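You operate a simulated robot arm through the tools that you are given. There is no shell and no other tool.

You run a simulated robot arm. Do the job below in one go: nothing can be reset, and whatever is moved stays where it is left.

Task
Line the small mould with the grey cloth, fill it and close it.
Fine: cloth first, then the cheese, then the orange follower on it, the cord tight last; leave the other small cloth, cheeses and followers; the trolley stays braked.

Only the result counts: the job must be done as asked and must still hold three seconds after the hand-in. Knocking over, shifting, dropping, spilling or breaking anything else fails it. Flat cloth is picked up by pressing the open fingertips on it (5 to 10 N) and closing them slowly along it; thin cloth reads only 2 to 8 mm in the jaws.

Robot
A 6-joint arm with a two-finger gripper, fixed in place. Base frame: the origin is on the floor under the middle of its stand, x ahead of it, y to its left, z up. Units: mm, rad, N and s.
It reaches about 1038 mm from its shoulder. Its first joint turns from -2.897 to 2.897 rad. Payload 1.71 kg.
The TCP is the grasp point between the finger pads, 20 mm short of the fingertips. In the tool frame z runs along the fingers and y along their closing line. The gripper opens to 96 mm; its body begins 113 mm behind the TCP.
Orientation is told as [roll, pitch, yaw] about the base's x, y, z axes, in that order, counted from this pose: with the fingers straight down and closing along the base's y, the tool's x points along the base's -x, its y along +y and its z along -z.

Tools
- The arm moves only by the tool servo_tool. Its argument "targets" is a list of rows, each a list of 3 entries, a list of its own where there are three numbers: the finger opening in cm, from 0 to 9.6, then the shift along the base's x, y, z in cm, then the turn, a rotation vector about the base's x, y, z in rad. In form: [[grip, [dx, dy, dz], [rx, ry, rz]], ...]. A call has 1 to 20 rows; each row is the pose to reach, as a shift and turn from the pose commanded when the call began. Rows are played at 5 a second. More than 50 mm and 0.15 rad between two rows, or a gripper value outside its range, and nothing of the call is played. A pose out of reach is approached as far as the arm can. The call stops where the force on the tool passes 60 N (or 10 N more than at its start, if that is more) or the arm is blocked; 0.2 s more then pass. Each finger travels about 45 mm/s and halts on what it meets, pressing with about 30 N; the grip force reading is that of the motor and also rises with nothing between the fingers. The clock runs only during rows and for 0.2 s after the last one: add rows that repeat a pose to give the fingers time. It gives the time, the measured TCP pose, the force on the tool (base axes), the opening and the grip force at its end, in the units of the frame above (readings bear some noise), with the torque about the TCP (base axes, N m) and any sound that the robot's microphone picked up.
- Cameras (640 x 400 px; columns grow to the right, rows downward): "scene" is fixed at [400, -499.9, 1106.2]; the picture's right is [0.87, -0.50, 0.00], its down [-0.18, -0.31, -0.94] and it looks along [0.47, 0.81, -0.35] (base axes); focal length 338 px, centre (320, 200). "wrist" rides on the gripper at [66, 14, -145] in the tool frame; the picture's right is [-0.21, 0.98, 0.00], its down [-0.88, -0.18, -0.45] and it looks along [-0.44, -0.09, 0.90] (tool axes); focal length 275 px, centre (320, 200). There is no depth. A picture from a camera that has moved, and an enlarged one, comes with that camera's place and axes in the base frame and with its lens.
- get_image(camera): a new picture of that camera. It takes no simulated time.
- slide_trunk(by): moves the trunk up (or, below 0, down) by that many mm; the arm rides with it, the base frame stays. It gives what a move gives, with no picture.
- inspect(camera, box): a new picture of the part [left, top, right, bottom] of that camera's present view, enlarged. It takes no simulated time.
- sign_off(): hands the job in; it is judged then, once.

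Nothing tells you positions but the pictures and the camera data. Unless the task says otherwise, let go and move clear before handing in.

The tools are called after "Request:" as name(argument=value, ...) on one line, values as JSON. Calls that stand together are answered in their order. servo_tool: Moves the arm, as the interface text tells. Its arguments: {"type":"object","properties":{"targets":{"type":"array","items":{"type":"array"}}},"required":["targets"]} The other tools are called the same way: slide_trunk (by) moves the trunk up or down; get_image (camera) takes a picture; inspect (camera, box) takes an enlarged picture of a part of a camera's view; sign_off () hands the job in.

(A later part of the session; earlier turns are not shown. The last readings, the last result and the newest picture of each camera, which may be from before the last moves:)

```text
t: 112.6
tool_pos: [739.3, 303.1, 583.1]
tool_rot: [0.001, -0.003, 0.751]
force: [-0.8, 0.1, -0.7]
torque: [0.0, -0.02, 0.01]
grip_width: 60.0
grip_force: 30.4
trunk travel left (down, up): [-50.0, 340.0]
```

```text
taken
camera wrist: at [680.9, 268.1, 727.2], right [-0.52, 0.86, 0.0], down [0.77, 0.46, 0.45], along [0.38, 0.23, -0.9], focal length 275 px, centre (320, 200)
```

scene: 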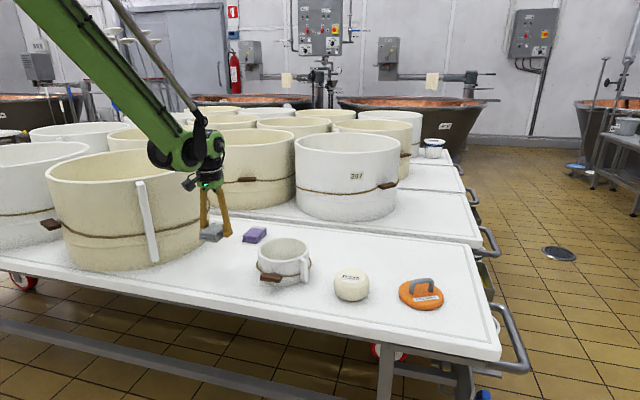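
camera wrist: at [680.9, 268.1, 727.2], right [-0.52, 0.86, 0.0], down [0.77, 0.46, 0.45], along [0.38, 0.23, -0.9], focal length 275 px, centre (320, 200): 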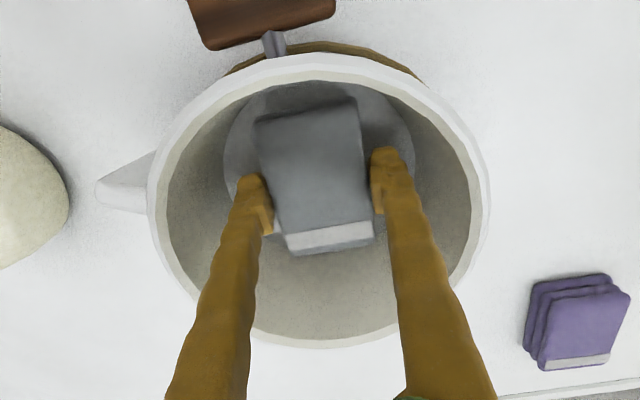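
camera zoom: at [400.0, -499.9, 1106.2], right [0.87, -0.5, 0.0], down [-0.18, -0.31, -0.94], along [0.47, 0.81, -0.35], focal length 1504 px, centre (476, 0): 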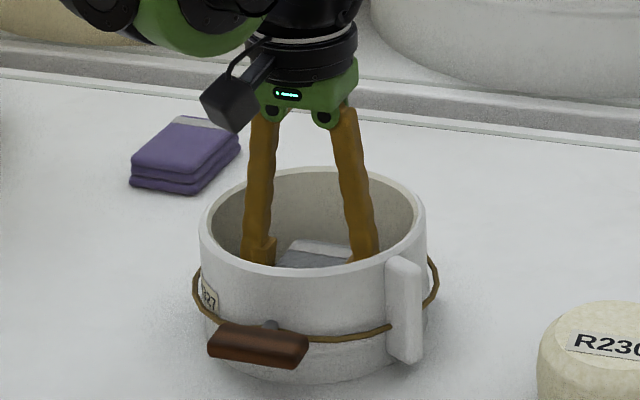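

No contact yet. Lower on in small steps to set the packet on the mould's bottom.

Request:
servo_tool(targets=[[3, [0, 0, -0.3], [0, 0, 0]], [3, [0, 0, -0.6], [0, 0, 0]], [3, [0, 0, -0.8], [0, 0, 0]], [3, [0, 0, -0.8], [0, 0, 0]]])

```text
t: 113.6
tool_pos: [739.5, 302.4, 576.1]
tool_rot: [0.0, -0.005, 0.75]
force: [0.5, -0.2, 0.2]
torque: [0.03, 0.02, 0.03]
grip_width: 59.9
grip_force: 29.3
trunk travel left (down, up): [-50.0, 340.0]
```

Request:
servo_tool(targets=[[3, [0, 0, -0.15], [0, 0, 0]], [3, [0, 0, -0.3], [0, 0, 0]], [3, [0, 0, -0.4], [0, 0, 0]], [3, [0, 0, -0.4], [0, 0, 0]]])

```text
t: 114.6
tool_pos: [739.1, 302.9, 570.7]
tool_rot: [0.0, -0.002, 0.752]
force: [0.0, 0.6, -0.7]
torque: [-0.02, 0.01, 0.0]
grip_width: 60.2
grip_force: 30.0
trunk travel left (down, up): [-50.0, 340.0]
```

Request:
servo_tool(targets=[[3, [0, 0, -0.1], [0, 0, 0]], [3, [0, 0, -0.15], [0, 0, 0]], [3, [0, 0, -0.15], [0, 0, 0]]])

```text
t: 115.4
tool_pos: [738.4, 303.4, 569.7]
tool_rot: [0.0, -0.002, 0.752]
force: [-0.4, -0.2, -0.4]
torque: [-0.01, -0.02, 0.01]
grip_width: 59.8
grip_force: 30.4
trunk travel left (down, up): [-50.0, 340.0]
```

Request:
servo_tool(targets=[[3, [0, 0, -0.1], [0, 0, 0]], [3, [0, 0, -0.15], [0, 0, 0]], [3, [0, 0, -0.15], [0, 0, 0]]])

```text
t: 116.2
tool_pos: [738.9, 302.7, 570.9]
tool_rot: [0.0, -0.001, 0.75]
force: [6.4, 7.9, 22.3]
torque: [-0.17, 0.18, -0.01]
grip_width: 60.0
grip_force: 30.0
trunk travel left (down, up): [-50.0, 340.0]
```

Seated (contact 22 N). Ease up 1 mm and open the jaws just enough to release.

Request:
servo_tool(targets=[[3, [0, 0, 0.08], [0, 0, 0]], [5.8, [0, 0, 0.08], [0, 0, 0]], [6.2, [0, 0, 0.08], [0, 0, 0]], [6.5, [0, 0, 0.1], [0, 0, 0]], [6.8, [0, 0, 0.1], [0, 0, 0]], [6.8, [0, 0, 0.1], [0, 0, 0]]])

Request:
inspect(camera="scene", box=[230, 200, 340, 290])

Request:
get_image(camera="wrist")

```text
t: 117.6
tool_pos: [739.3, 302.9, 569.0]
tool_rot: [0.0, -0.002, 0.751]
force: [-0.1, -0.4, -0.1]
torque: [-0.01, -0.03, 0.01]
grip_width: 67.7
grip_force: 0.0
trunk travel left (down, up): [-50.0, 340.0]
```

```text
4.44 times, centred on (285, 245) of scene
camera zoom: at [400.0, -499.9, 1106.2], right [0.87, -0.5, 0.0], down [-0.18, -0.31, -0.94], along [0.47, 0.81, -0.35], focal length 1504 px, centre (476, 0)
```

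zoom: 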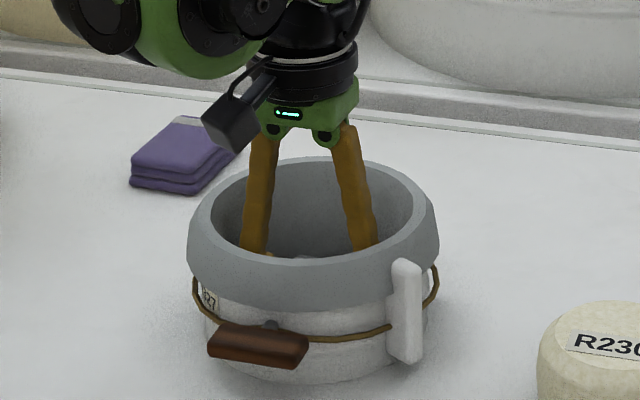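

```text
taken
camera wrist: at [681.0, 268.4, 714.1], right [-0.52, 0.86, 0.0], down [0.77, 0.46, 0.45], along [0.38, 0.23, -0.9], focal length 275 px, centre (320, 200)
```

wrist: 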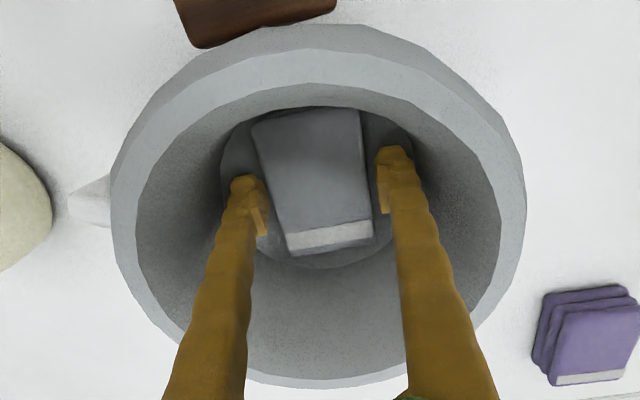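

The cloth has opened out and now lines the mould and folds over its rim. I'll withdraw straight up slowly.

Request:
servo_tool(targets=[[6.8, [0, 0, 0.5], [0, 0, 0]], [6.8, [0, 0, 1.2], [0, 0, 0]], [6.8, [0, 0, 2.2], [0, 0, 0]], [6.8, [0, 0, 3.5], [0, 0, 0]], [6.8, [0, 0, 5], [0, 0, 0]], [6.8, [0, 0, 7], [0, 0, 0]], [6.8, [0, 0, 9.5], [0, 0, 0]], [6.8, [0, 0, 12], [0, 0, 0]], [6.8, [0, 0, 15], [0, 0, 0]], [6.8, [0, 0, 17], [0, 0, 0]], [6.8, [0, 0, 17], [0, 0, 0]]])

Request:
inspect(camera="scene", box=[230, 200, 340, 290])

Request:
get_image(camera="wrist")

```text
t: 120.0
tool_pos: [740.1, 302.1, 740.4]
tool_rot: [0.002, -0.001, 0.751]
force: [0.4, 0.2, -0.3]
torque: [0.0, -0.04, 0.02]
grip_width: 68.2
grip_force: 0.1
trunk travel left (down, up): [-50.0, 340.0]
```

```text
4.44 times, centred on (285, 245) of scene
camera zoom: at [400.0, -499.9, 1106.2], right [0.87, -0.5, 0.0], down [-0.18, -0.31, -0.94], along [0.47, 0.81, -0.35], focal length 1504 px, centre (476, 0)
```

zoom: 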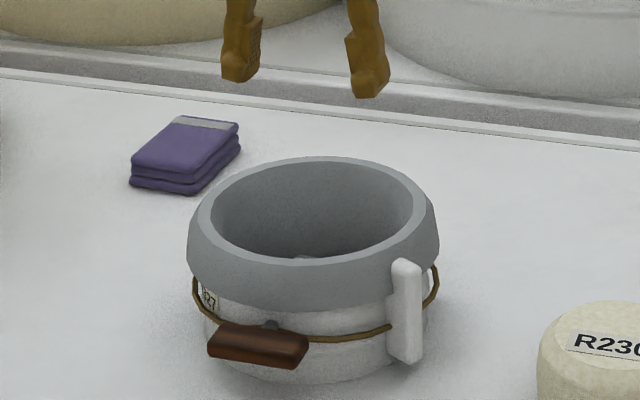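

```text
taken
camera wrist: at [681.9, 267.3, 884.1], right [-0.52, 0.86, 0.0], down [0.77, 0.46, 0.45], along [0.38, 0.23, -0.9], focal length 275 px, centre (320, 200)
```

wrist: 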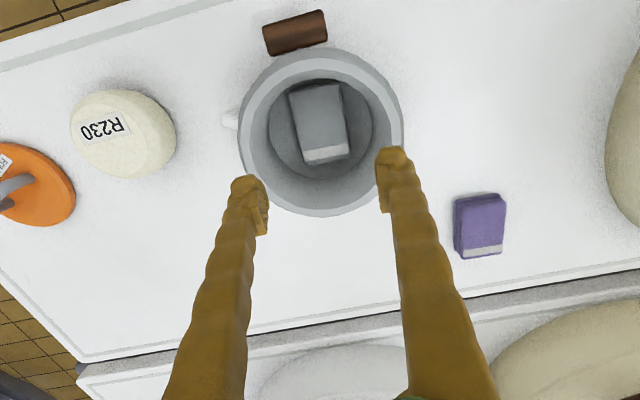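

Lining is in. I'll zoom into the mould to see what lies at the bottom, and measure the cheese and follower.

Request:
inspect(camera="wrist", box=[220, 0, 420, 230])

Request:
inspect(camera="wrist", box=[0, 60, 220, 240])

```text
1.74 times, centred on (320, 115) of wrist
camera zoom: at [681.9, 267.3, 884.1], right [-0.52, 0.86, 0.0], down [0.77, 0.46, 0.45], along [0.38, 0.23, -0.9], focal length 479 px, centre (320, 348)
```

zoom: 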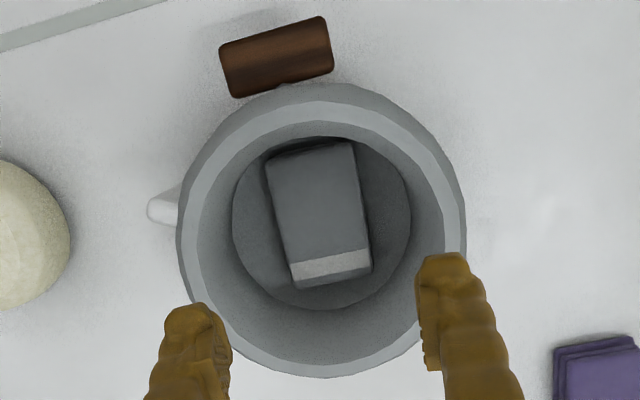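

```text
2.22 times, centred on (110, 150) of wrist
camera zoom: at [681.9, 267.3, 884.1], right [-0.52, 0.86, 0.0], down [0.77, 0.46, 0.45], along [0.38, 0.23, -0.9], focal length 612 px, centre (787, 311)
```

zoom: 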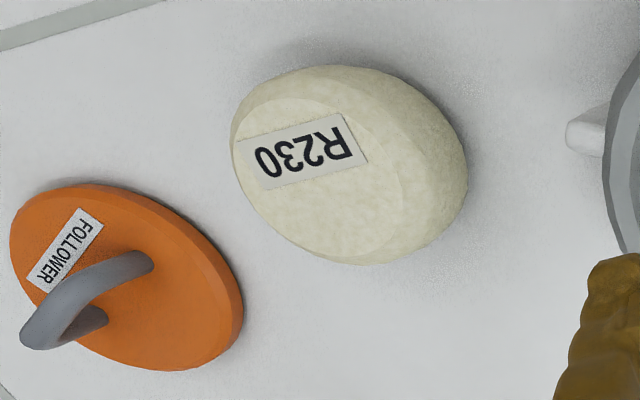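

The mould is lined. The cheese is nearly as wide as the jaws, so I'll move to view it squarely and measure it.

Request:
servo_tool(targets=[[9.6, [0.7, -3, 0], [0, 0, 0]], [9.6, [1.4, -6.5, 0], [0, 0, 0]], [9.6, [2.2, -10.5, 0], [0, 0, 0]], [9.6, [3.2, -14.5, 0], [0, 0, 0]], [9.6, [4.1, -18.5, 0], [0, 0, 0]], [9.6, [4.9, -22.2, 0], [0, 0, 0]], [9.6, [4.9, -22.2, 0], [0, 0, 0]], [9.6, [4.9, -22.2, 0], [0, 0, 0]]])

Request:
get_image(camera="wrist")

Request:
inspect(camera="scene", box=[310, 240, 450, 320])

```text
t: 121.8
tool_pos: [787.2, 80.7, 739.3]
tool_rot: [-0.001, -0.001, 0.75]
force: [-0.1, -0.5, 0.4]
torque: [0.02, -0.02, 0.03]
grip_width: 96.0
grip_force: 0.1
trunk travel left (down, up): [-50.0, 340.0]
```

```text
taken
camera wrist: at [729.5, 46.5, 884.2], right [-0.52, 0.86, 0.0], down [0.77, 0.46, 0.45], along [0.38, 0.23, -0.9], focal length 275 px, centre (320, 200)
```

wrist: 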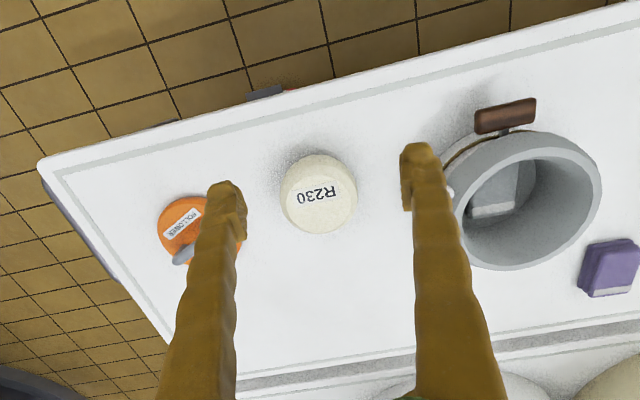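

```text
4.57 times, centred on (380, 280) of scene
camera zoom: at [400.0, -499.9, 1106.2], right [0.87, -0.5, 0.0], down [-0.18, -0.31, -0.94], along [0.47, 0.81, -0.35], focal length 1547 px, centre (46, -166)
```

zoom: 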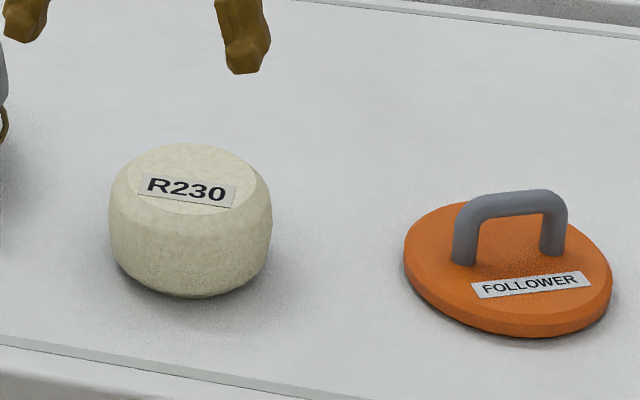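

Request:
inspect(camera="wrist", box=[260, 140, 380, 250])

Request:
inspect(camera="wrist", box=[140, 170, 260, 280])

Request:
inspect(camera="scene", box=[325, 260, 375, 310])

```text
3.64 times, centred on (320, 195) of wrist
camera zoom: at [729.5, 46.5, 884.2], right [-0.52, 0.86, 0.0], down [0.77, 0.46, 0.45], along [0.38, 0.23, -0.9], focal length 1001 px, centre (320, 218)
```

zoom: 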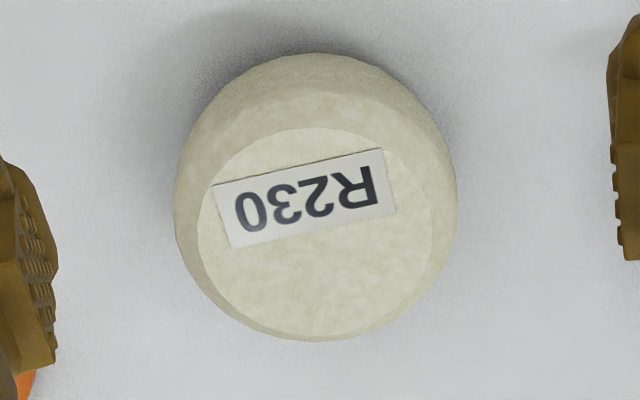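

```text
3.64 times, centred on (200, 225) of wrist
camera zoom: at [729.5, 46.5, 884.2], right [-0.52, 0.86, 0.0], down [0.77, 0.46, 0.45], along [0.38, 0.23, -0.9], focal length 1001 px, centre (756, 109)
```

zoom: 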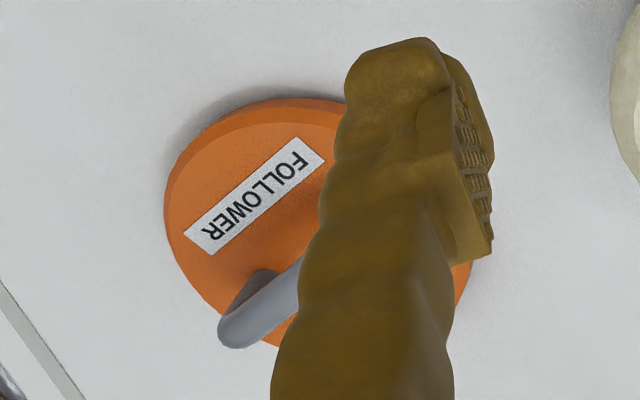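

```text
8.00 times, centred on (350, 285) of scene
camera zoom: at [400.0, -499.9, 1106.2], right [0.87, -0.5, 0.0], down [-0.18, -0.31, -0.94], along [0.47, 0.81, -0.35], focal length 2707 px, centre (80, -480)
```

zoom: 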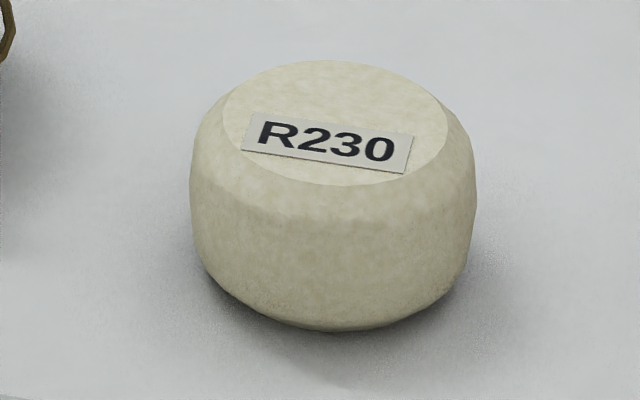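

The cheese is ≈94 mm wide (sides straight between z≈570 and 590, top flat at ≈607), centred near (855.2,120.5) – only just within the jaws. I'll go above it with the jaws fully open and verify the centring.

Request:
servo_tool(targets=[[9.6, [1.5, 0.9, -1], [0, 0, 0]], [9.6, [3, 1.8, -2.5], [0, 0, 0]], [9.6, [4.5, 2.7, -4], [0, 0, 0]], [9.6, [6, 3.6, -5.5], [0, 0, 0]], [9.6, [6.8, 4.0, -7], [0, 0, 0]], [9.6, [6.8, 4.0, -7.9], [0, 0, 0]], [9.6, [6.8, 4.0, -7.9], [0, 0, 0]], [9.6, [6.8, 4.0, -7.9], [0, 0, 0]]])

Request:
get_image(camera="wrist")

Request:
inspect(camera="scene", box=[290, 200, 410, 310])

```text
t: 123.6
tool_pos: [855.6, 119.7, 659.9]
tool_rot: [-0.001, -0.001, 0.748]
force: [1.1, 0.0, 0.4]
torque: [0.0, 0.02, -0.01]
grip_width: 95.9
grip_force: 0.0
trunk travel left (down, up): [-50.0, 340.0]
```

```text
taken
camera wrist: at [798.6, 85.4, 804.1], right [-0.52, 0.86, 0.0], down [0.77, 0.46, 0.45], along [0.38, 0.23, -0.9], focal length 275 px, centre (320, 200)
```

wrist: 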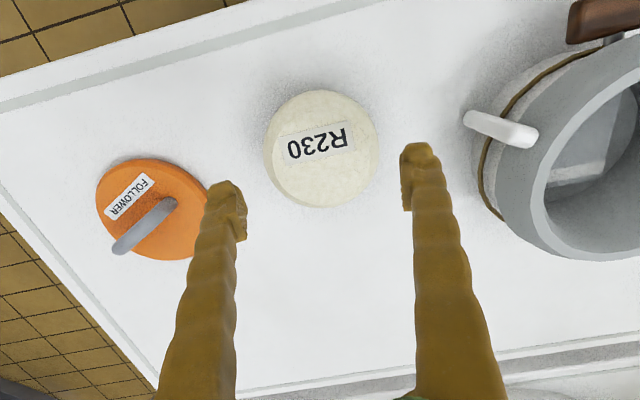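

```text
3.64 times, centred on (350, 255) of scene
camera zoom: at [400.0, -499.9, 1106.2], right [0.87, -0.5, 0.0], down [-0.18, -0.31, -0.94], along [0.47, 0.81, -0.35], focal length 1230 px, centre (211, 0)
```

zoom: 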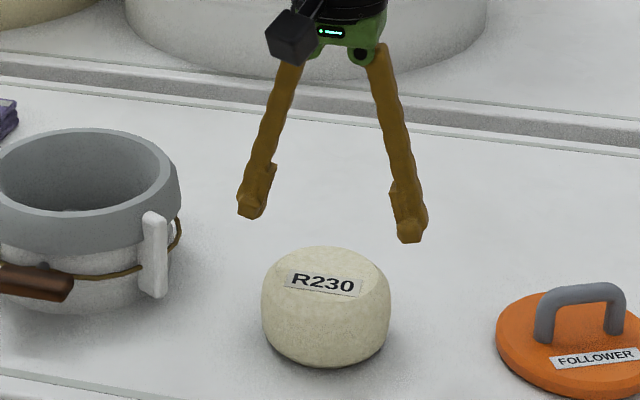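

Request:
inspect(camera="wrist", box=[200, 80, 440, 250])

```text
2.35 times, centred on (320, 165) of wrist
camera zoom: at [798.6, 85.4, 804.1], right [-0.52, 0.86, 0.0], down [0.77, 0.46, 0.45], along [0.38, 0.23, -0.9], focal length 648 px, centre (320, 282)
```

zoom: 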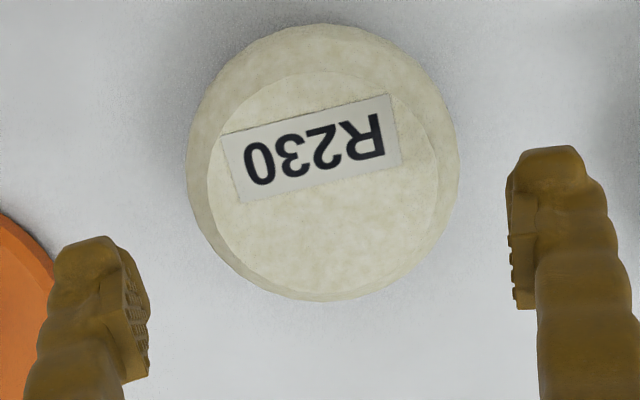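

The cheese is centred to about a millimetre. I'll trim that offset and descend around it.

Request:
servo_tool(targets=[[9.6, [-0.08, 0.09, -1], [0, 0, 0]], [9.6, [-0.08, 0.09, -2.5], [0, 0, 0]], [9.6, [-0.08, 0.09, -4], [0, 0, 0]], [9.6, [-0.08, 0.09, -4], [0, 0, 0]]])

Request:
inspect(camera="wrist", box=[200, 80, 440, 250])

Request:
inspect(camera="scene", box=[310, 220, 400, 310])

```text
t: 124.6
tool_pos: [856.1, 120.8, 620.5]
tool_rot: [-0.001, 0.0, 0.751]
force: [-0.2, 0.4, 0.6]
torque: [0.02, 0.03, -0.01]
grip_width: 96.1
grip_force: 0.0
trunk travel left (down, up): [-50.0, 340.0]
```

```text
2.35 times, centred on (320, 165) of wrist
camera zoom: at [797.7, 86.9, 764.7], right [-0.52, 0.86, 0.0], down [0.77, 0.46, 0.45], along [0.38, 0.23, -0.9], focal length 648 px, centre (320, 282)
```

zoom: 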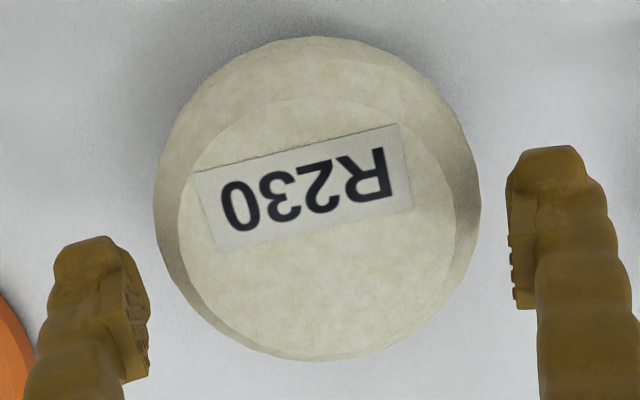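

```text
4.44 times, centred on (355, 265) of scene
camera zoom: at [400.0, -499.9, 1106.2], right [0.87, -0.5, 0.0], down [-0.18, -0.31, -0.94], along [0.47, 0.81, -0.35], focal length 1504 px, centre (164, -89)
```

zoom: 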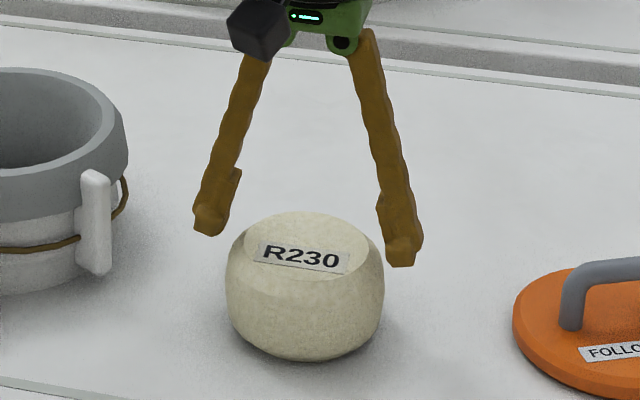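

Centred well in both views. Descending to grip height slowly.

Request:
servo_tool(targets=[[9.6, [0, 0, -0.7], [0, 0, 0]], [9.6, [0, 0, -1.4], [0, 0, 0]], [9.6, [0, 0, -2.1], [0, 0, 0]], [9.6, [0, 0, -2.8], [0, 0, 0]], [9.6, [0, 0, -3.4], [0, 0, 0]], [9.6, [0, 0, -3.4], [0, 0, 0]]])

Request:
inspect(camera="wrist", box=[200, 80, 440, 250])

Request:
inspect(camera="scene", box=[310, 220, 400, 310])

```text
t: 125.9
tool_pos: [846.9, 122.1, 602.6]
tool_rot: [-0.012, -0.014, 0.749]
force: [-0.4, 0.1, -3.5]
torque: [-0.02, -0.03, 0.0]
grip_width: 96.6
grip_force: 0.0
trunk travel left (down, up): [-50.0, 340.0]
stopped in row 6: the force on the tool passed its limit at 63 N (the readings are from after the stop); the commanded pose is now the measured one
```

```text
2.35 times, centred on (320, 165) of wrist
camera zoom: at [786.4, 88.3, 745.8], right [-0.52, 0.86, -0.01], down [0.76, 0.46, 0.46], along [0.4, 0.23, -0.89], focal length 648 px, centre (320, 282)
```

zoom: 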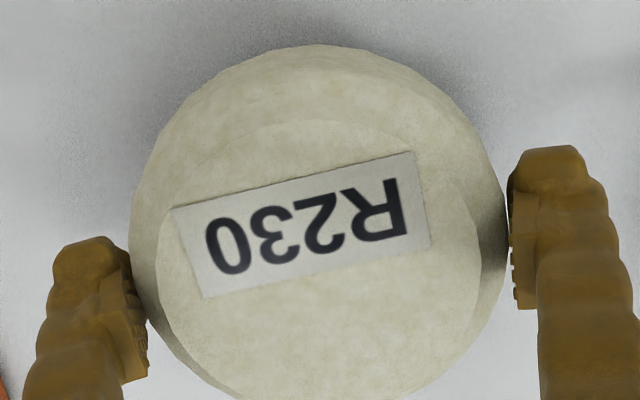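

```text
4.44 times, centred on (355, 265) of scene
camera zoom: at [400.0, -499.9, 1106.2], right [0.87, -0.5, 0.0], down [-0.18, -0.31, -0.94], along [0.47, 0.81, -0.35], focal length 1504 px, centre (164, -89)
```

zoom: 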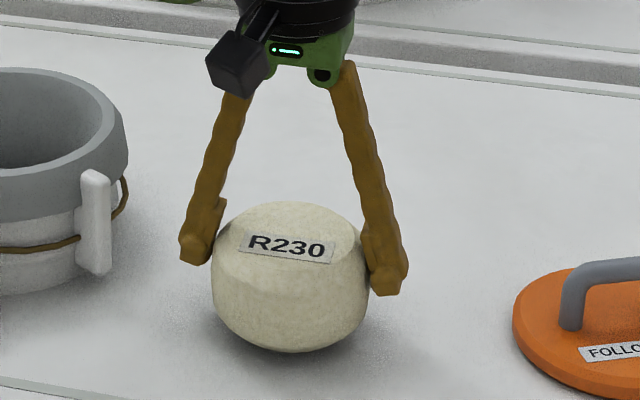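

The descent stopped on force: the arm ran out of reach there (it drew inwards ~9 mm and nudged the cheese with it). I'll go back up and lower the trunk fully to gain reach.

Request:
servo_tool(targets=[[9.6, [0, 0, 0.8], [0, 0, 0]], [9.6, [0, 0, 2], [0, 0, 0]], [9.6, [0, 0, 4], [0, 0, 0]], [9.6, [0, 0, 7], [0, 0, 0]], [9.6, [0, 0, 10], [0, 0, 0]], [9.6, [0, 0, 13], [0, 0, 0]], [9.6, [0, 0, 13], [0, 0, 0]]])

Request:
inspect(camera="scene", box=[290, 200, 410, 310])

```text
t: 127.5
tool_pos: [844.7, 121.9, 732.1]
tool_rot: [-0.011, -0.012, 0.751]
force: [-0.3, -0.6, -4.1]
torque: [0.0, -0.01, -0.02]
grip_width: 96.3
grip_force: 0.1
trunk travel left (down, up): [-50.0, 340.0]
```

```text
3.64 times, centred on (350, 255) of scene
camera zoom: at [400.0, -499.9, 1106.2], right [0.87, -0.5, 0.0], down [-0.18, -0.31, -0.94], along [0.47, 0.81, -0.35], focal length 1230 px, centre (211, 0)
```

zoom: 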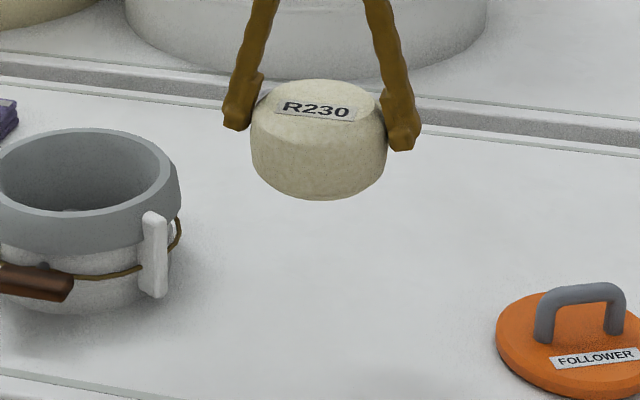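

The cheese has wedged in the jaws and come up with them (weight ≈4 N, sitting level). I'll squeeze now to secure it.

Request:
servo_tool(targets=[[9.5, [0, 0, 0], [0, 0, 0]], [9.3, [0, 0, 0], [0, 0, 0]], [9.0, [0, 0, 0], [0, 0, 0]], [8.5, [0, 0, 0], [0, 0, 0]], [8.0, [0, 0, 0], [0, 0, 0]], [8.0, [0, 0, 0], [0, 0, 0]]])

Request:
inspect(camera="scene", box=[310, 200, 400, 280])

Request:
get_image(camera="wrist")

```text
t: 128.9
tool_pos: [845.7, 121.4, 732.9]
tool_rot: [-0.011, -0.011, 0.749]
force: [0.7, 0.1, 0.3]
torque: [0.0, 0.01, 0.01]
grip_width: 96.2
grip_force: 29.4
trunk travel left (down, up): [-50.0, 340.0]
```

```text
5.00 times, centred on (355, 240) of scene
camera zoom: at [400.0, -499.9, 1106.2], right [0.87, -0.5, 0.0], down [-0.18, -0.31, -0.94], along [0.47, 0.81, -0.35], focal length 1692 px, centre (145, 0)
```

zoom: 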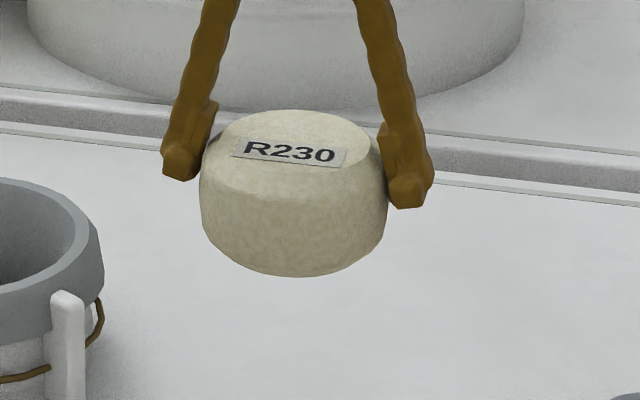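

```text
taken
camera wrist: at [785.1, 86.8, 876.0], right [-0.52, 0.86, -0.01], down [0.76, 0.46, 0.46], along [0.4, 0.23, -0.89], focal length 275 px, centre (320, 200)
```

wrist: 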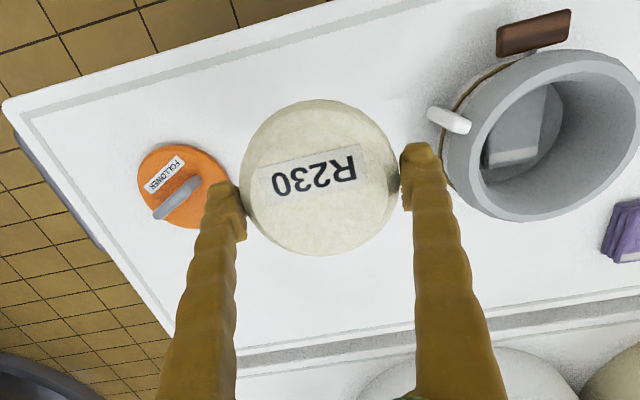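

Squeezed at 30 N. The jaws are at their widest on the cheese's shoulder, so release will need care. I'll check how the cheese sits relative to the jaws.

Request:
inspect(camera="wrist", box=[200, 80, 440, 270])

```text
2.11 times, centred on (320, 175) of wrist
camera zoom: at [785.1, 86.8, 876.0], right [-0.52, 0.86, -0.01], down [0.76, 0.46, 0.46], along [0.4, 0.23, -0.89], focal length 580 px, centre (320, 253)
```

zoom: 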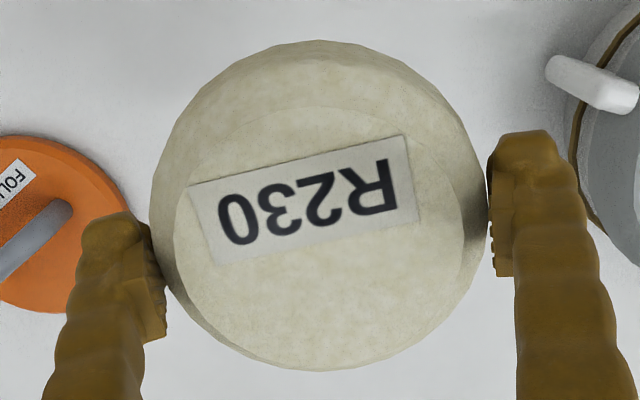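

The cheese sits level with its bottom ≈43 mm below the TCP. I'll carry it smoothly over the mould (centre ≈(740.5,302.5)).

Request:
servo_tool(targets=[[8, [-0.4, 0.7, 0.2], [0, 0, 0]], [8, [-1.2, 2.1, 0.5], [0, 0, 0]], [8, [-2.2, 4, 1], [0, 0, 0]], [8, [-3.3, 5.9, 1], [0, 0, 0]], [8, [-4.4, 7.8, 1], [0, 0, 0]], [8, [-5.5, 9.7, 1], [0, 0, 0]], [8, [-6.6, 11.6, 1], [0, 0, 0]], [8, [-7.6, 13.5, 1], [0, 0, 0]], [8, [-8.6, 15.4, 1], [0, 0, 0]], [8, [-9.5, 17, 1], [0, 0, 0]], [8, [-10, 17.9, 1], [0, 0, 0]], [8, [-10.2, 18.3, 1], [0, 0, 0]], [8, [-10.2, 18.3, 1], [0, 0, 0]], [8, [-10.2, 18.3, 1], [0, 0, 0]]])

Request:
get_image(camera="wrist")

Request:
inspect(camera="scene", box=[225, 180, 345, 290])

```text
t: 131.9
tool_pos: [744.6, 306.9, 743.1]
tool_rot: [-0.012, -0.015, 0.752]
force: [1.3, -0.1, -3.8]
torque: [0.01, -0.01, -0.02]
grip_width: 96.0
grip_force: 30.1
trunk travel left (down, up): [-50.0, 340.0]
```

```text
taken
camera wrist: at [685.1, 272.1, 885.3], right [-0.52, 0.86, -0.01], down [0.76, 0.46, 0.46], along [0.4, 0.23, -0.89], focal length 275 px, centre (320, 200)
```

wrist: 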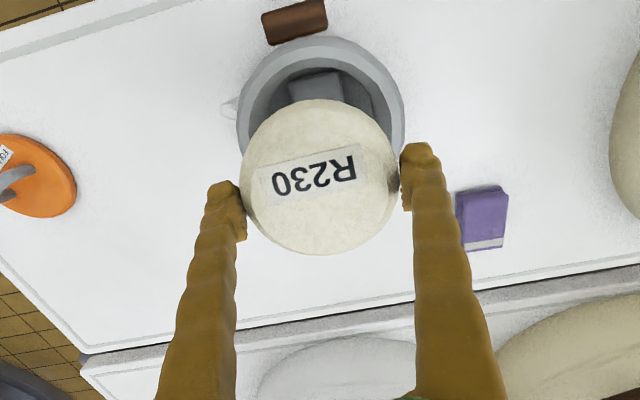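

```text
3.64 times, centred on (285, 235) of scene
camera zoom: at [400.0, -499.9, 1106.2], right [0.87, -0.5, 0.0], down [-0.18, -0.31, -0.94], along [0.47, 0.81, -0.35], focal length 1230 px, centre (447, 73)
```

zoom: 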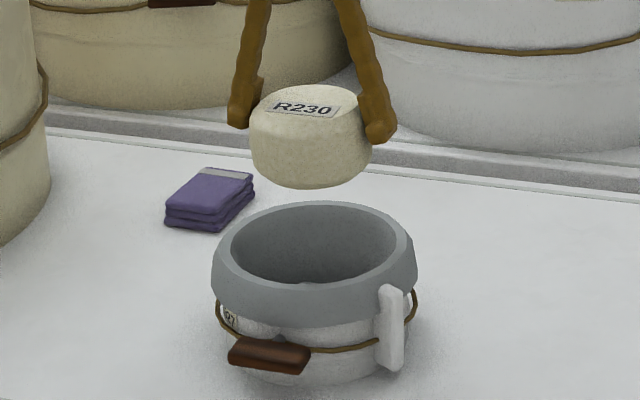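

Well aligned in the scene view. Lowering the cheese into the mouth of the mould.

Request:
servo_tool(targets=[[8, [0, -0.1, -0.5], [0, 0, 0]], [8, [0, -0.2, -1.5], [0, 0, 0]], [8, [0, -0.2, -2.5], [0, 0, 0]], [8, [0, -0.2, -3.5], [0, 0, 0]], [8, [0, -0.2, -4.5], [0, 0, 0]], [8, [0, -0.2, -5.5], [0, 0, 0]], [8, [0, -0.2, -6.5], [0, 0, 0]], [8, [0, -0.2, -7.2], [0, 0, 0]], [8, [0, -0.2, -7.5], [0, 0, 0]], [8, [0, -0.2, -7.5], [0, 0, 0]]])

Request:
get_image(camera="wrist")

Request:
inspect(camera="scene", box=[235, 200, 335, 290])

```text
t: 134.1
tool_pos: [746.5, 304.0, 666.6]
tool_rot: [-0.012, -0.013, 0.75]
force: [-1.1, -0.2, -4.3]
torque: [-0.02, 0.02, -0.03]
grip_width: 95.8
grip_force: 29.6
trunk travel left (down, up): [-50.0, 340.0]
```

```text
taken
camera wrist: at [685.7, 269.4, 810.4], right [-0.52, 0.86, -0.01], down [0.76, 0.46, 0.46], along [0.4, 0.23, -0.89], focal length 275 px, centre (320, 200)
```

wrist: 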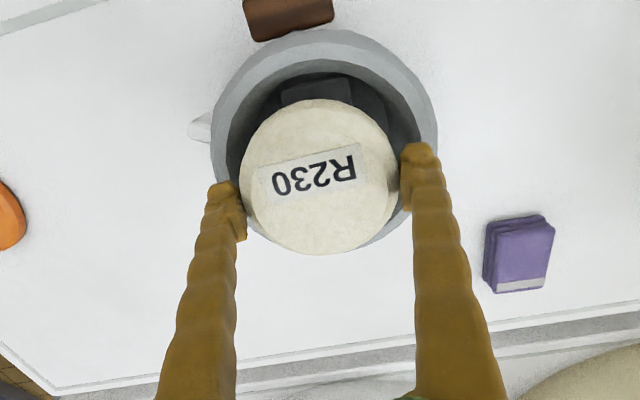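

```text
4.44 times, centred on (285, 245) of scene
camera zoom: at [400.0, -499.9, 1106.2], right [0.87, -0.5, 0.0], down [-0.18, -0.31, -0.94], along [0.47, 0.81, -0.35], focal length 1504 px, centre (476, 0)
```

zoom: 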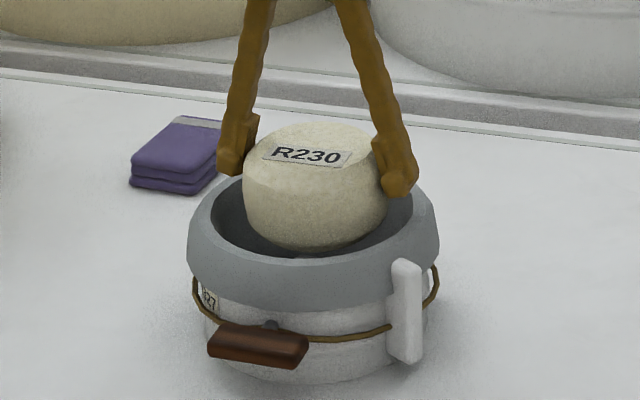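

The cheese is centred within a couple of millimetres and half inside. Lowering in small steps until the fingertips near the rim.

Request:
servo_tool(targets=[[8, [-0.1, 0, -0.2], [0, 0, 0]], [8, [-0.2, 0, -0.4], [0, 0, 0]], [8, [-0.2, 0, -0.6], [0, 0, 0]], [8, [-0.2, 0, -0.6], [0, 0, 0]]])

Request:
inspect(camera="scene", box=[245, 210, 325, 275])

```text
t: 135.1
tool_pos: [744.0, 303.1, 661.0]
tool_rot: [-0.01, -0.012, 0.75]
force: [-0.3, 0.2, -3.9]
torque: [0.03, 0.01, -0.01]
grip_width: 95.6
grip_force: 30.0
trunk travel left (down, up): [-50.0, 340.0]
```

```text
6.15 times, centred on (285, 242) of scene
camera zoom: at [400.0, -499.9, 1106.2], right [0.87, -0.5, 0.0], down [-0.18, -0.31, -0.94], along [0.47, 0.81, -0.35], focal length 2082 px, centre (535, -62)
```

zoom: 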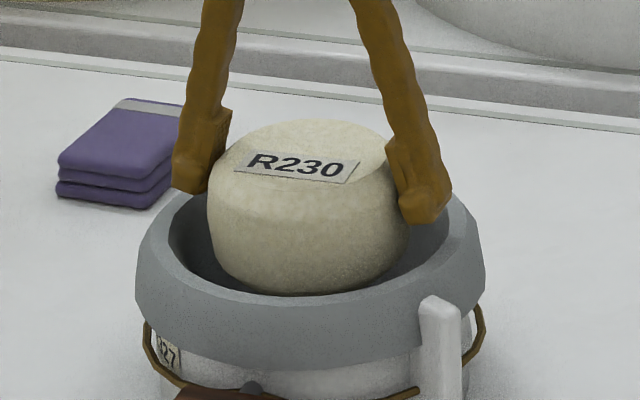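

Request:
servo_tool(targets=[[8, [0, 0, -0.2], [0, 0, 0]], [8, [0, 0, -0.4], [0, 0, 0]], [8, [0, 0, -0.5], [0, 0, 0]], [8, [0, 0, -0.5], [0, 0, 0]]])

```text
t: 136.1
tool_pos: [743.8, 303.3, 655.8]
tool_rot: [-0.009, -0.014, 0.75]
force: [0.0, 0.4, -3.5]
torque: [-0.03, 0.02, 0.05]
grip_width: 95.4
grip_force: 30.2
trunk travel left (down, up): [-50.0, 340.0]
```

Request:
servo_tool(targets=[[8, [0, 0, -0.2], [0, 0, 0]], [8, [0, 0, -0.4], [0, 0, 0]], [8, [0, 0, -0.5], [0, 0, 0]], [8, [0, 0, -0.5], [0, 0, 0]]])

Request:
inspect(camera="scene", box=[245, 210, 325, 275])

Request:
get_image(camera="wrist")

```text
t: 137.1
tool_pos: [743.0, 303.0, 652.0]
tool_rot: [-0.01, -0.013, 0.75]
force: [0.2, 1.1, -3.8]
torque: [0.02, -0.01, 0.0]
grip_width: 95.7
grip_force: 29.8
trunk travel left (down, up): [-50.0, 340.0]
```

```text
6.15 times, centred on (285, 242) of scene
camera zoom: at [400.0, -499.9, 1106.2], right [0.87, -0.5, 0.0], down [-0.18, -0.31, -0.94], along [0.47, 0.81, -0.35], focal length 2082 px, centre (535, -62)
```

zoom: 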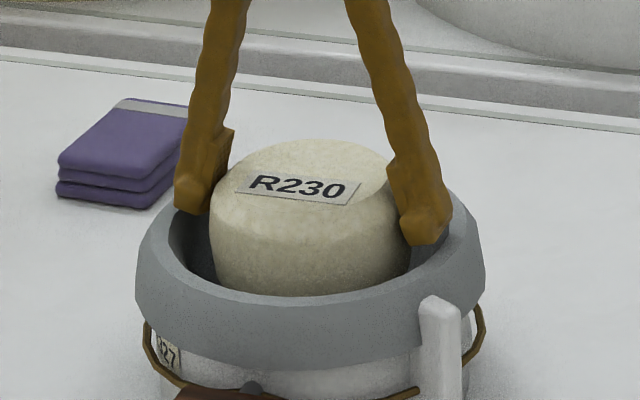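

```text
taken
camera wrist: at [683.2, 269.3, 794.4], right [-0.52, 0.86, -0.01], down [0.76, 0.46, 0.46], along [0.4, 0.23, -0.89], focal length 275 px, centre (320, 200)
```

wrist: 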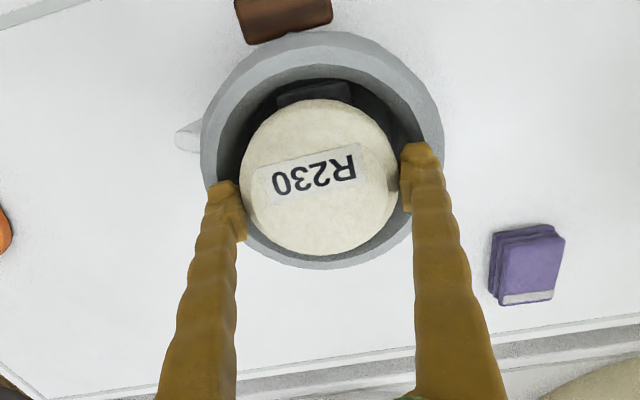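

Request:
servo_tool(targets=[[8, [0, 0, -0.1], [0, 0, 0]], [8, [0, 0, -0.2], [0, 0, 0]], [8, [0, 0, -0.3], [0, 0, 0]], [8, [0, 0, -0.3], [0, 0, 0]]])

```text
t: 138.1
tool_pos: [745.5, 303.5, 648.7]
tool_rot: [-0.012, -0.013, 0.751]
force: [-0.4, -0.5, -3.4]
torque: [-0.01, 0.03, -0.02]
grip_width: 95.5
grip_force: 29.5
trunk travel left (down, up): [-50.0, 340.0]
```

Request:
servo_tool(targets=[[8, [0, 0, -0.1], [0, 0, 0]], [8, [0, 0, -0.2], [0, 0, 0]], [8, [0, 0, -0.3], [0, 0, 0]], [8, [0, 0, -0.3], [0, 0, 0]]])

Request:
inspect(camera="scene", box=[245, 210, 325, 275])

```text
t: 139.1
tool_pos: [745.6, 302.4, 644.3]
tool_rot: [-0.009, -0.013, 0.75]
force: [0.0, 0.0, -3.6]
torque: [-0.05, 0.01, 0.02]
grip_width: 95.1
grip_force: 29.6
trunk travel left (down, up): [-50.0, 340.0]
```

```text
6.15 times, centred on (285, 242) of scene
camera zoom: at [400.0, -499.9, 1106.2], right [0.87, -0.5, 0.0], down [-0.18, -0.31, -0.94], along [0.47, 0.81, -0.35], focal length 2082 px, centre (535, -62)
```

zoom: 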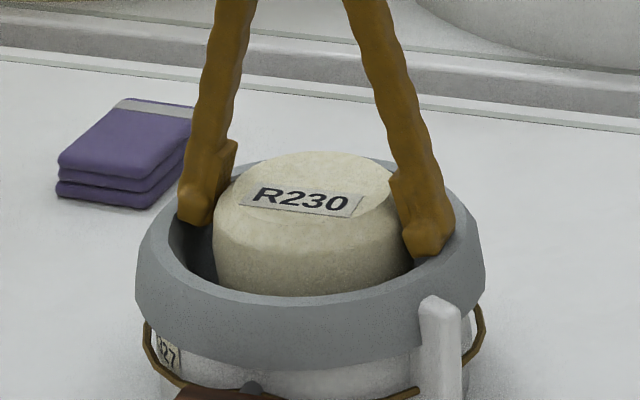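

The fingers actually fit inside the lining (about 3 mm to spare each side), so I can lower the cheese much further instead of dropping it. Continuing in small steps with force checks.

Request:
servo_tool(targets=[[8, [-0.1, 0.1, -0.2], [0, 0, 0]], [8, [-0.1, 0.1, -0.4], [0, 0, 0]], [8, [-0.1, 0.1, -0.6], [0, 0, 0]], [8, [-0.1, 0.1, -0.6], [0, 0, 0]]])

Request:
inspect(camera="scene", box=[245, 210, 325, 275])

Request:
inspect(camera="wrist", box=[180, 20, 460, 290])

```text
t: 140.1
tool_pos: [742.7, 303.8, 638.6]
tool_rot: [-0.01, -0.014, 0.749]
force: [0.6, 0.7, -3.6]
torque: [0.03, -0.01, -0.03]
grip_width: 95.3
grip_force: 29.8
trunk travel left (down, up): [-50.0, 340.0]
```

```text
6.15 times, centred on (285, 242) of scene
camera zoom: at [400.0, -499.9, 1106.2], right [0.87, -0.5, 0.0], down [-0.18, -0.31, -0.94], along [0.47, 0.81, -0.35], focal length 2082 px, centre (535, -62)
```

zoom: 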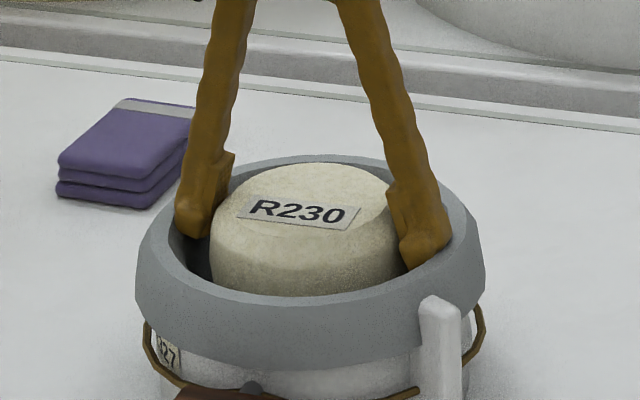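

```text
1.48 times, centred on (320, 155) of wrist
camera zoom: at [682.7, 269.2, 782.1], right [-0.52, 0.86, -0.01], down [0.76, 0.46, 0.46], along [0.4, 0.23, -0.89], focal length 408 px, centre (320, 267)
```

zoom: 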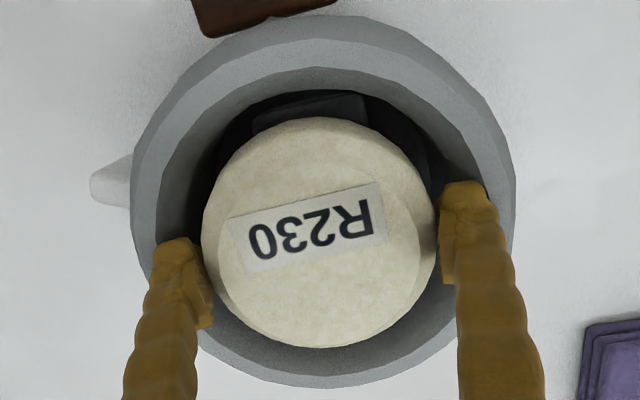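

Tips are below the rim with no side contact. Continue down.

Request:
servo_tool(targets=[[8, [0, 0, -0.2], [0, 0, 0]], [8, [0, 0, -0.4], [0, 0, 0]], [8, [0, 0, -0.6], [0, 0, 0]], [8, [0, 0, -0.6], [0, 0, 0]]])

```text
t: 141.1
tool_pos: [744.4, 305.9, 631.5]
tool_rot: [-0.012, -0.014, 0.75]
force: [0.2, 0.4, -4.4]
torque: [0.01, 0.02, -0.01]
grip_width: 95.3
grip_force: 30.3
trunk travel left (down, up): [-50.0, 340.0]
```

Request:
servo_tool(targets=[[8, [0, 0, -0.2], [0, 0, 0]], [8, [0, 0, -0.4], [0, 0, 0]], [8, [0, 0, -0.5], [0, 0, 0]], [8, [0, 0, -0.5], [0, 0, 0]]])

Request:
inspect(camera="scene", box=[245, 210, 325, 275])

Request:
inspect(camera="wrist", box=[180, 20, 460, 290])

```text
t: 142.1
tool_pos: [743.2, 304.2, 628.0]
tool_rot: [-0.01, -0.012, 0.751]
force: [-0.5, 0.5, -3.7]
torque: [-0.01, 0.01, -0.01]
grip_width: 94.9
grip_force: 30.1
trunk travel left (down, up): [-50.0, 340.0]
```

```text
6.15 times, centred on (285, 242) of scene
camera zoom: at [400.0, -499.9, 1106.2], right [0.87, -0.5, 0.0], down [-0.18, -0.31, -0.94], along [0.47, 0.81, -0.35], focal length 2082 px, centre (535, -62)
```

zoom: 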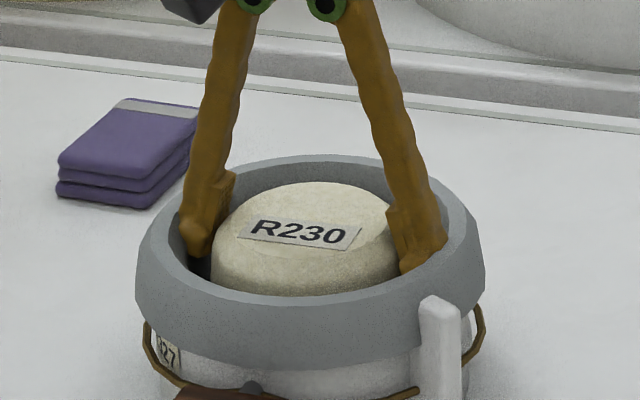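

```text
1.48 times, centred on (320, 155) of wrist
camera zoom: at [683.1, 270.4, 771.3], right [-0.52, 0.86, -0.01], down [0.76, 0.46, 0.46], along [0.4, 0.23, -0.89], focal length 408 px, centre (320, 267)
```

zoom: 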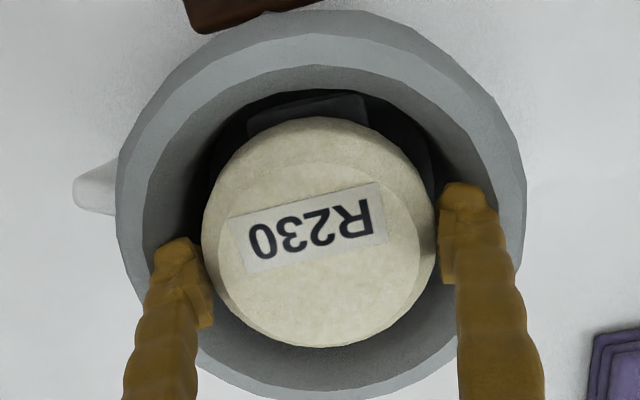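

Request:
servo_tool(targets=[[8, [0, 0, -0.15], [0, 0, 0]], [8, [0, 0, -0.3], [0, 0, 0]], [8, [0, 0, -0.4], [0, 0, 0]], [8, [0, 0, -0.4], [0, 0, 0]]])

```text
t: 143.1
tool_pos: [743.3, 304.8, 624.7]
tool_rot: [-0.01, -0.015, 0.752]
force: [-1.7, 2.5, -3.5]
torque: [-0.01, -0.02, 0.01]
grip_width: 95.4
grip_force: 30.1
trunk travel left (down, up): [-50.0, 340.0]
```

A light side touch appears on the finger at the +x/−y side; I'll shift 1.5 mm away and go on.

Request:
servo_tool(targets=[[8, [-0.1, 0.11, 0], [0, 0, 0]], [8, [-0.1, 0.11, 0], [0, 0, 0]]])

```text
t: 143.7
tool_pos: [742.5, 304.4, 624.9]
tool_rot: [-0.01, -0.015, 0.75]
force: [0.9, -1.1, -3.5]
torque: [0.01, -0.01, 0.02]
grip_width: 95.1
grip_force: 30.0
trunk travel left (down, up): [-50.0, 340.0]
```

Request:
servo_tool(targets=[[8, [0, 0, -0.15], [0, 0, 0]], [8, [0, 0, -0.3], [0, 0, 0]], [8, [0, 0, -0.4], [0, 0, 0]], [8, [0, 0, -0.4], [0, 0, 0]]])

Request:
inspect(camera="scene", box=[245, 210, 325, 275])

```text
t: 144.7
tool_pos: [742.1, 305.4, 621.7]
tool_rot: [-0.01, -0.014, 0.751]
force: [6.1, -0.5, 30.3]
torque: [-0.21, 0.49, -0.01]
grip_width: 94.9
grip_force: 30.0
trunk travel left (down, up): [-50.0, 340.0]
```

```text
6.15 times, centred on (285, 242) of scene
camera zoom: at [400.0, -499.9, 1106.2], right [0.87, -0.5, 0.0], down [-0.18, -0.31, -0.94], along [0.47, 0.81, -0.35], focal length 2082 px, centre (535, -62)
```

zoom: 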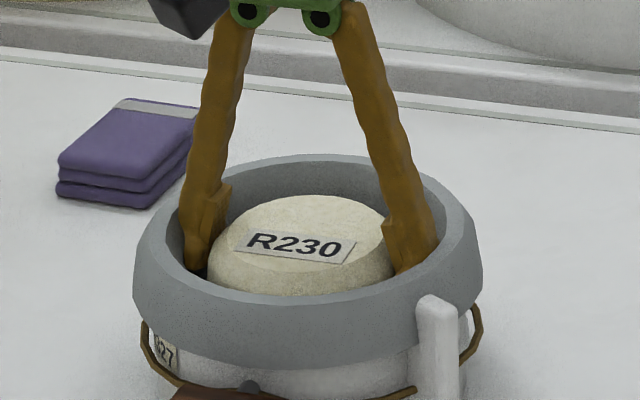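

The cheese is seated on the cloth (30 N). I'll ease the load and open the jaws fully.

Request:
servo_tool(targets=[[8, [0, 0, 0.07], [0, 0, 0]], [8, [0, 0, 0.1], [0, 0, 0]], [9, [0, 0, 0.1], [0, 0, 0]], [9.4, [0, 0, 0.1], [0, 0, 0]], [9.6, [0, 0, 0.1], [0, 0, 0]], [9.6, [0, 0, 0.1], [0, 0, 0]], [9.6, [0, 0, 0.1], [0, 0, 0]]])

Request:
inspect(camera="scene", box=[245, 210, 325, 275])

Request:
inspect(camera="wrist", box=[180, 20, 460, 290])

```text
t: 146.3
tool_pos: [741.0, 307.5, 622.3]
tool_rot: [-0.009, -0.013, 0.75]
force: [0.1, -3.8, 6.1]
torque: [-0.01, -0.06, 0.01]
grip_width: 95.7
grip_force: 0.0
trunk travel left (down, up): [-50.0, 340.0]
```

```text
6.15 times, centred on (285, 242) of scene
camera zoom: at [400.0, -499.9, 1106.2], right [0.87, -0.5, 0.0], down [-0.18, -0.31, -0.94], along [0.47, 0.81, -0.35], focal length 2082 px, centre (535, -62)
```

zoom: 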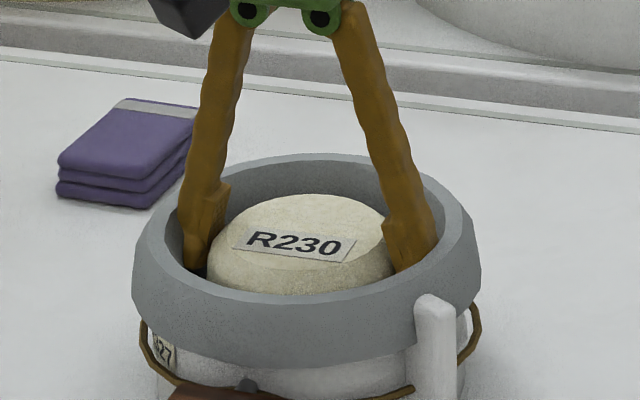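

```text
1.48 times, centred on (320, 155) of wrist
camera zoom: at [681.1, 272.1, 764.4], right [-0.52, 0.86, -0.01], down [0.76, 0.46, 0.46], along [0.4, 0.23, -0.89], focal length 408 px, centre (320, 267)
```

zoom: 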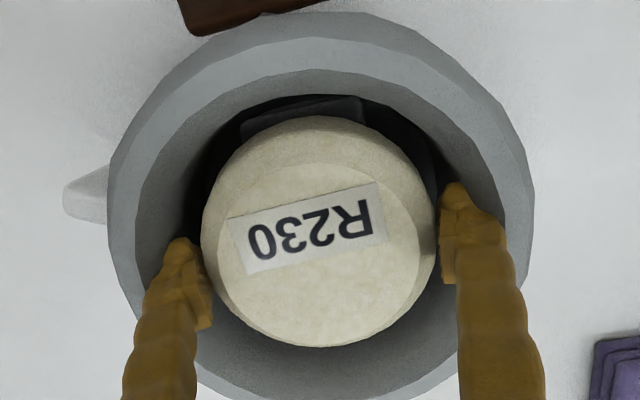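

Opened. Lift a few millimetres and see whether the cheese stays.

Request:
servo_tool(targets=[[9.6, [0, 0, 0.1], [0, 0, 0]], [9.6, [0, 0, 0.2], [0, 0, 0]], [9.6, [0, 0, 0.3], [0, 0, 0]], [9.6, [0, 0, 0.4], [0, 0, 0]]])

Request:
inspect(camera="scene", box=[245, 210, 325, 275])

```text
t: 147.3
tool_pos: [741.5, 306.7, 623.8]
tool_rot: [-0.01, -0.014, 0.75]
force: [-0.2, 0.7, 0.6]
torque: [0.0, 0.01, -0.01]
grip_width: 95.6
grip_force: 0.0
trunk travel left (down, up): [-50.0, 340.0]
```

```text
6.15 times, centred on (285, 242) of scene
camera zoom: at [400.0, -499.9, 1106.2], right [0.87, -0.5, 0.0], down [-0.18, -0.31, -0.94], along [0.47, 0.81, -0.35], focal length 2082 px, centre (535, -62)
```

zoom: 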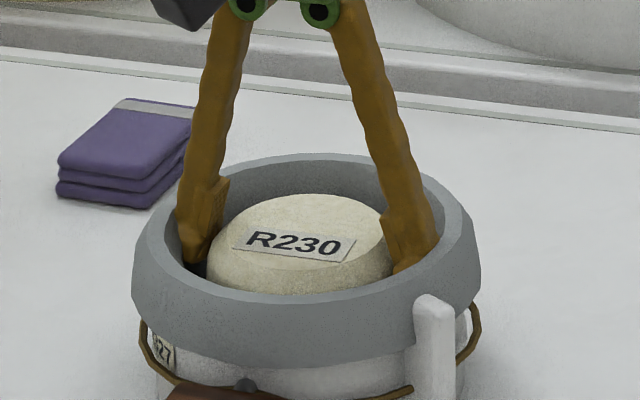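

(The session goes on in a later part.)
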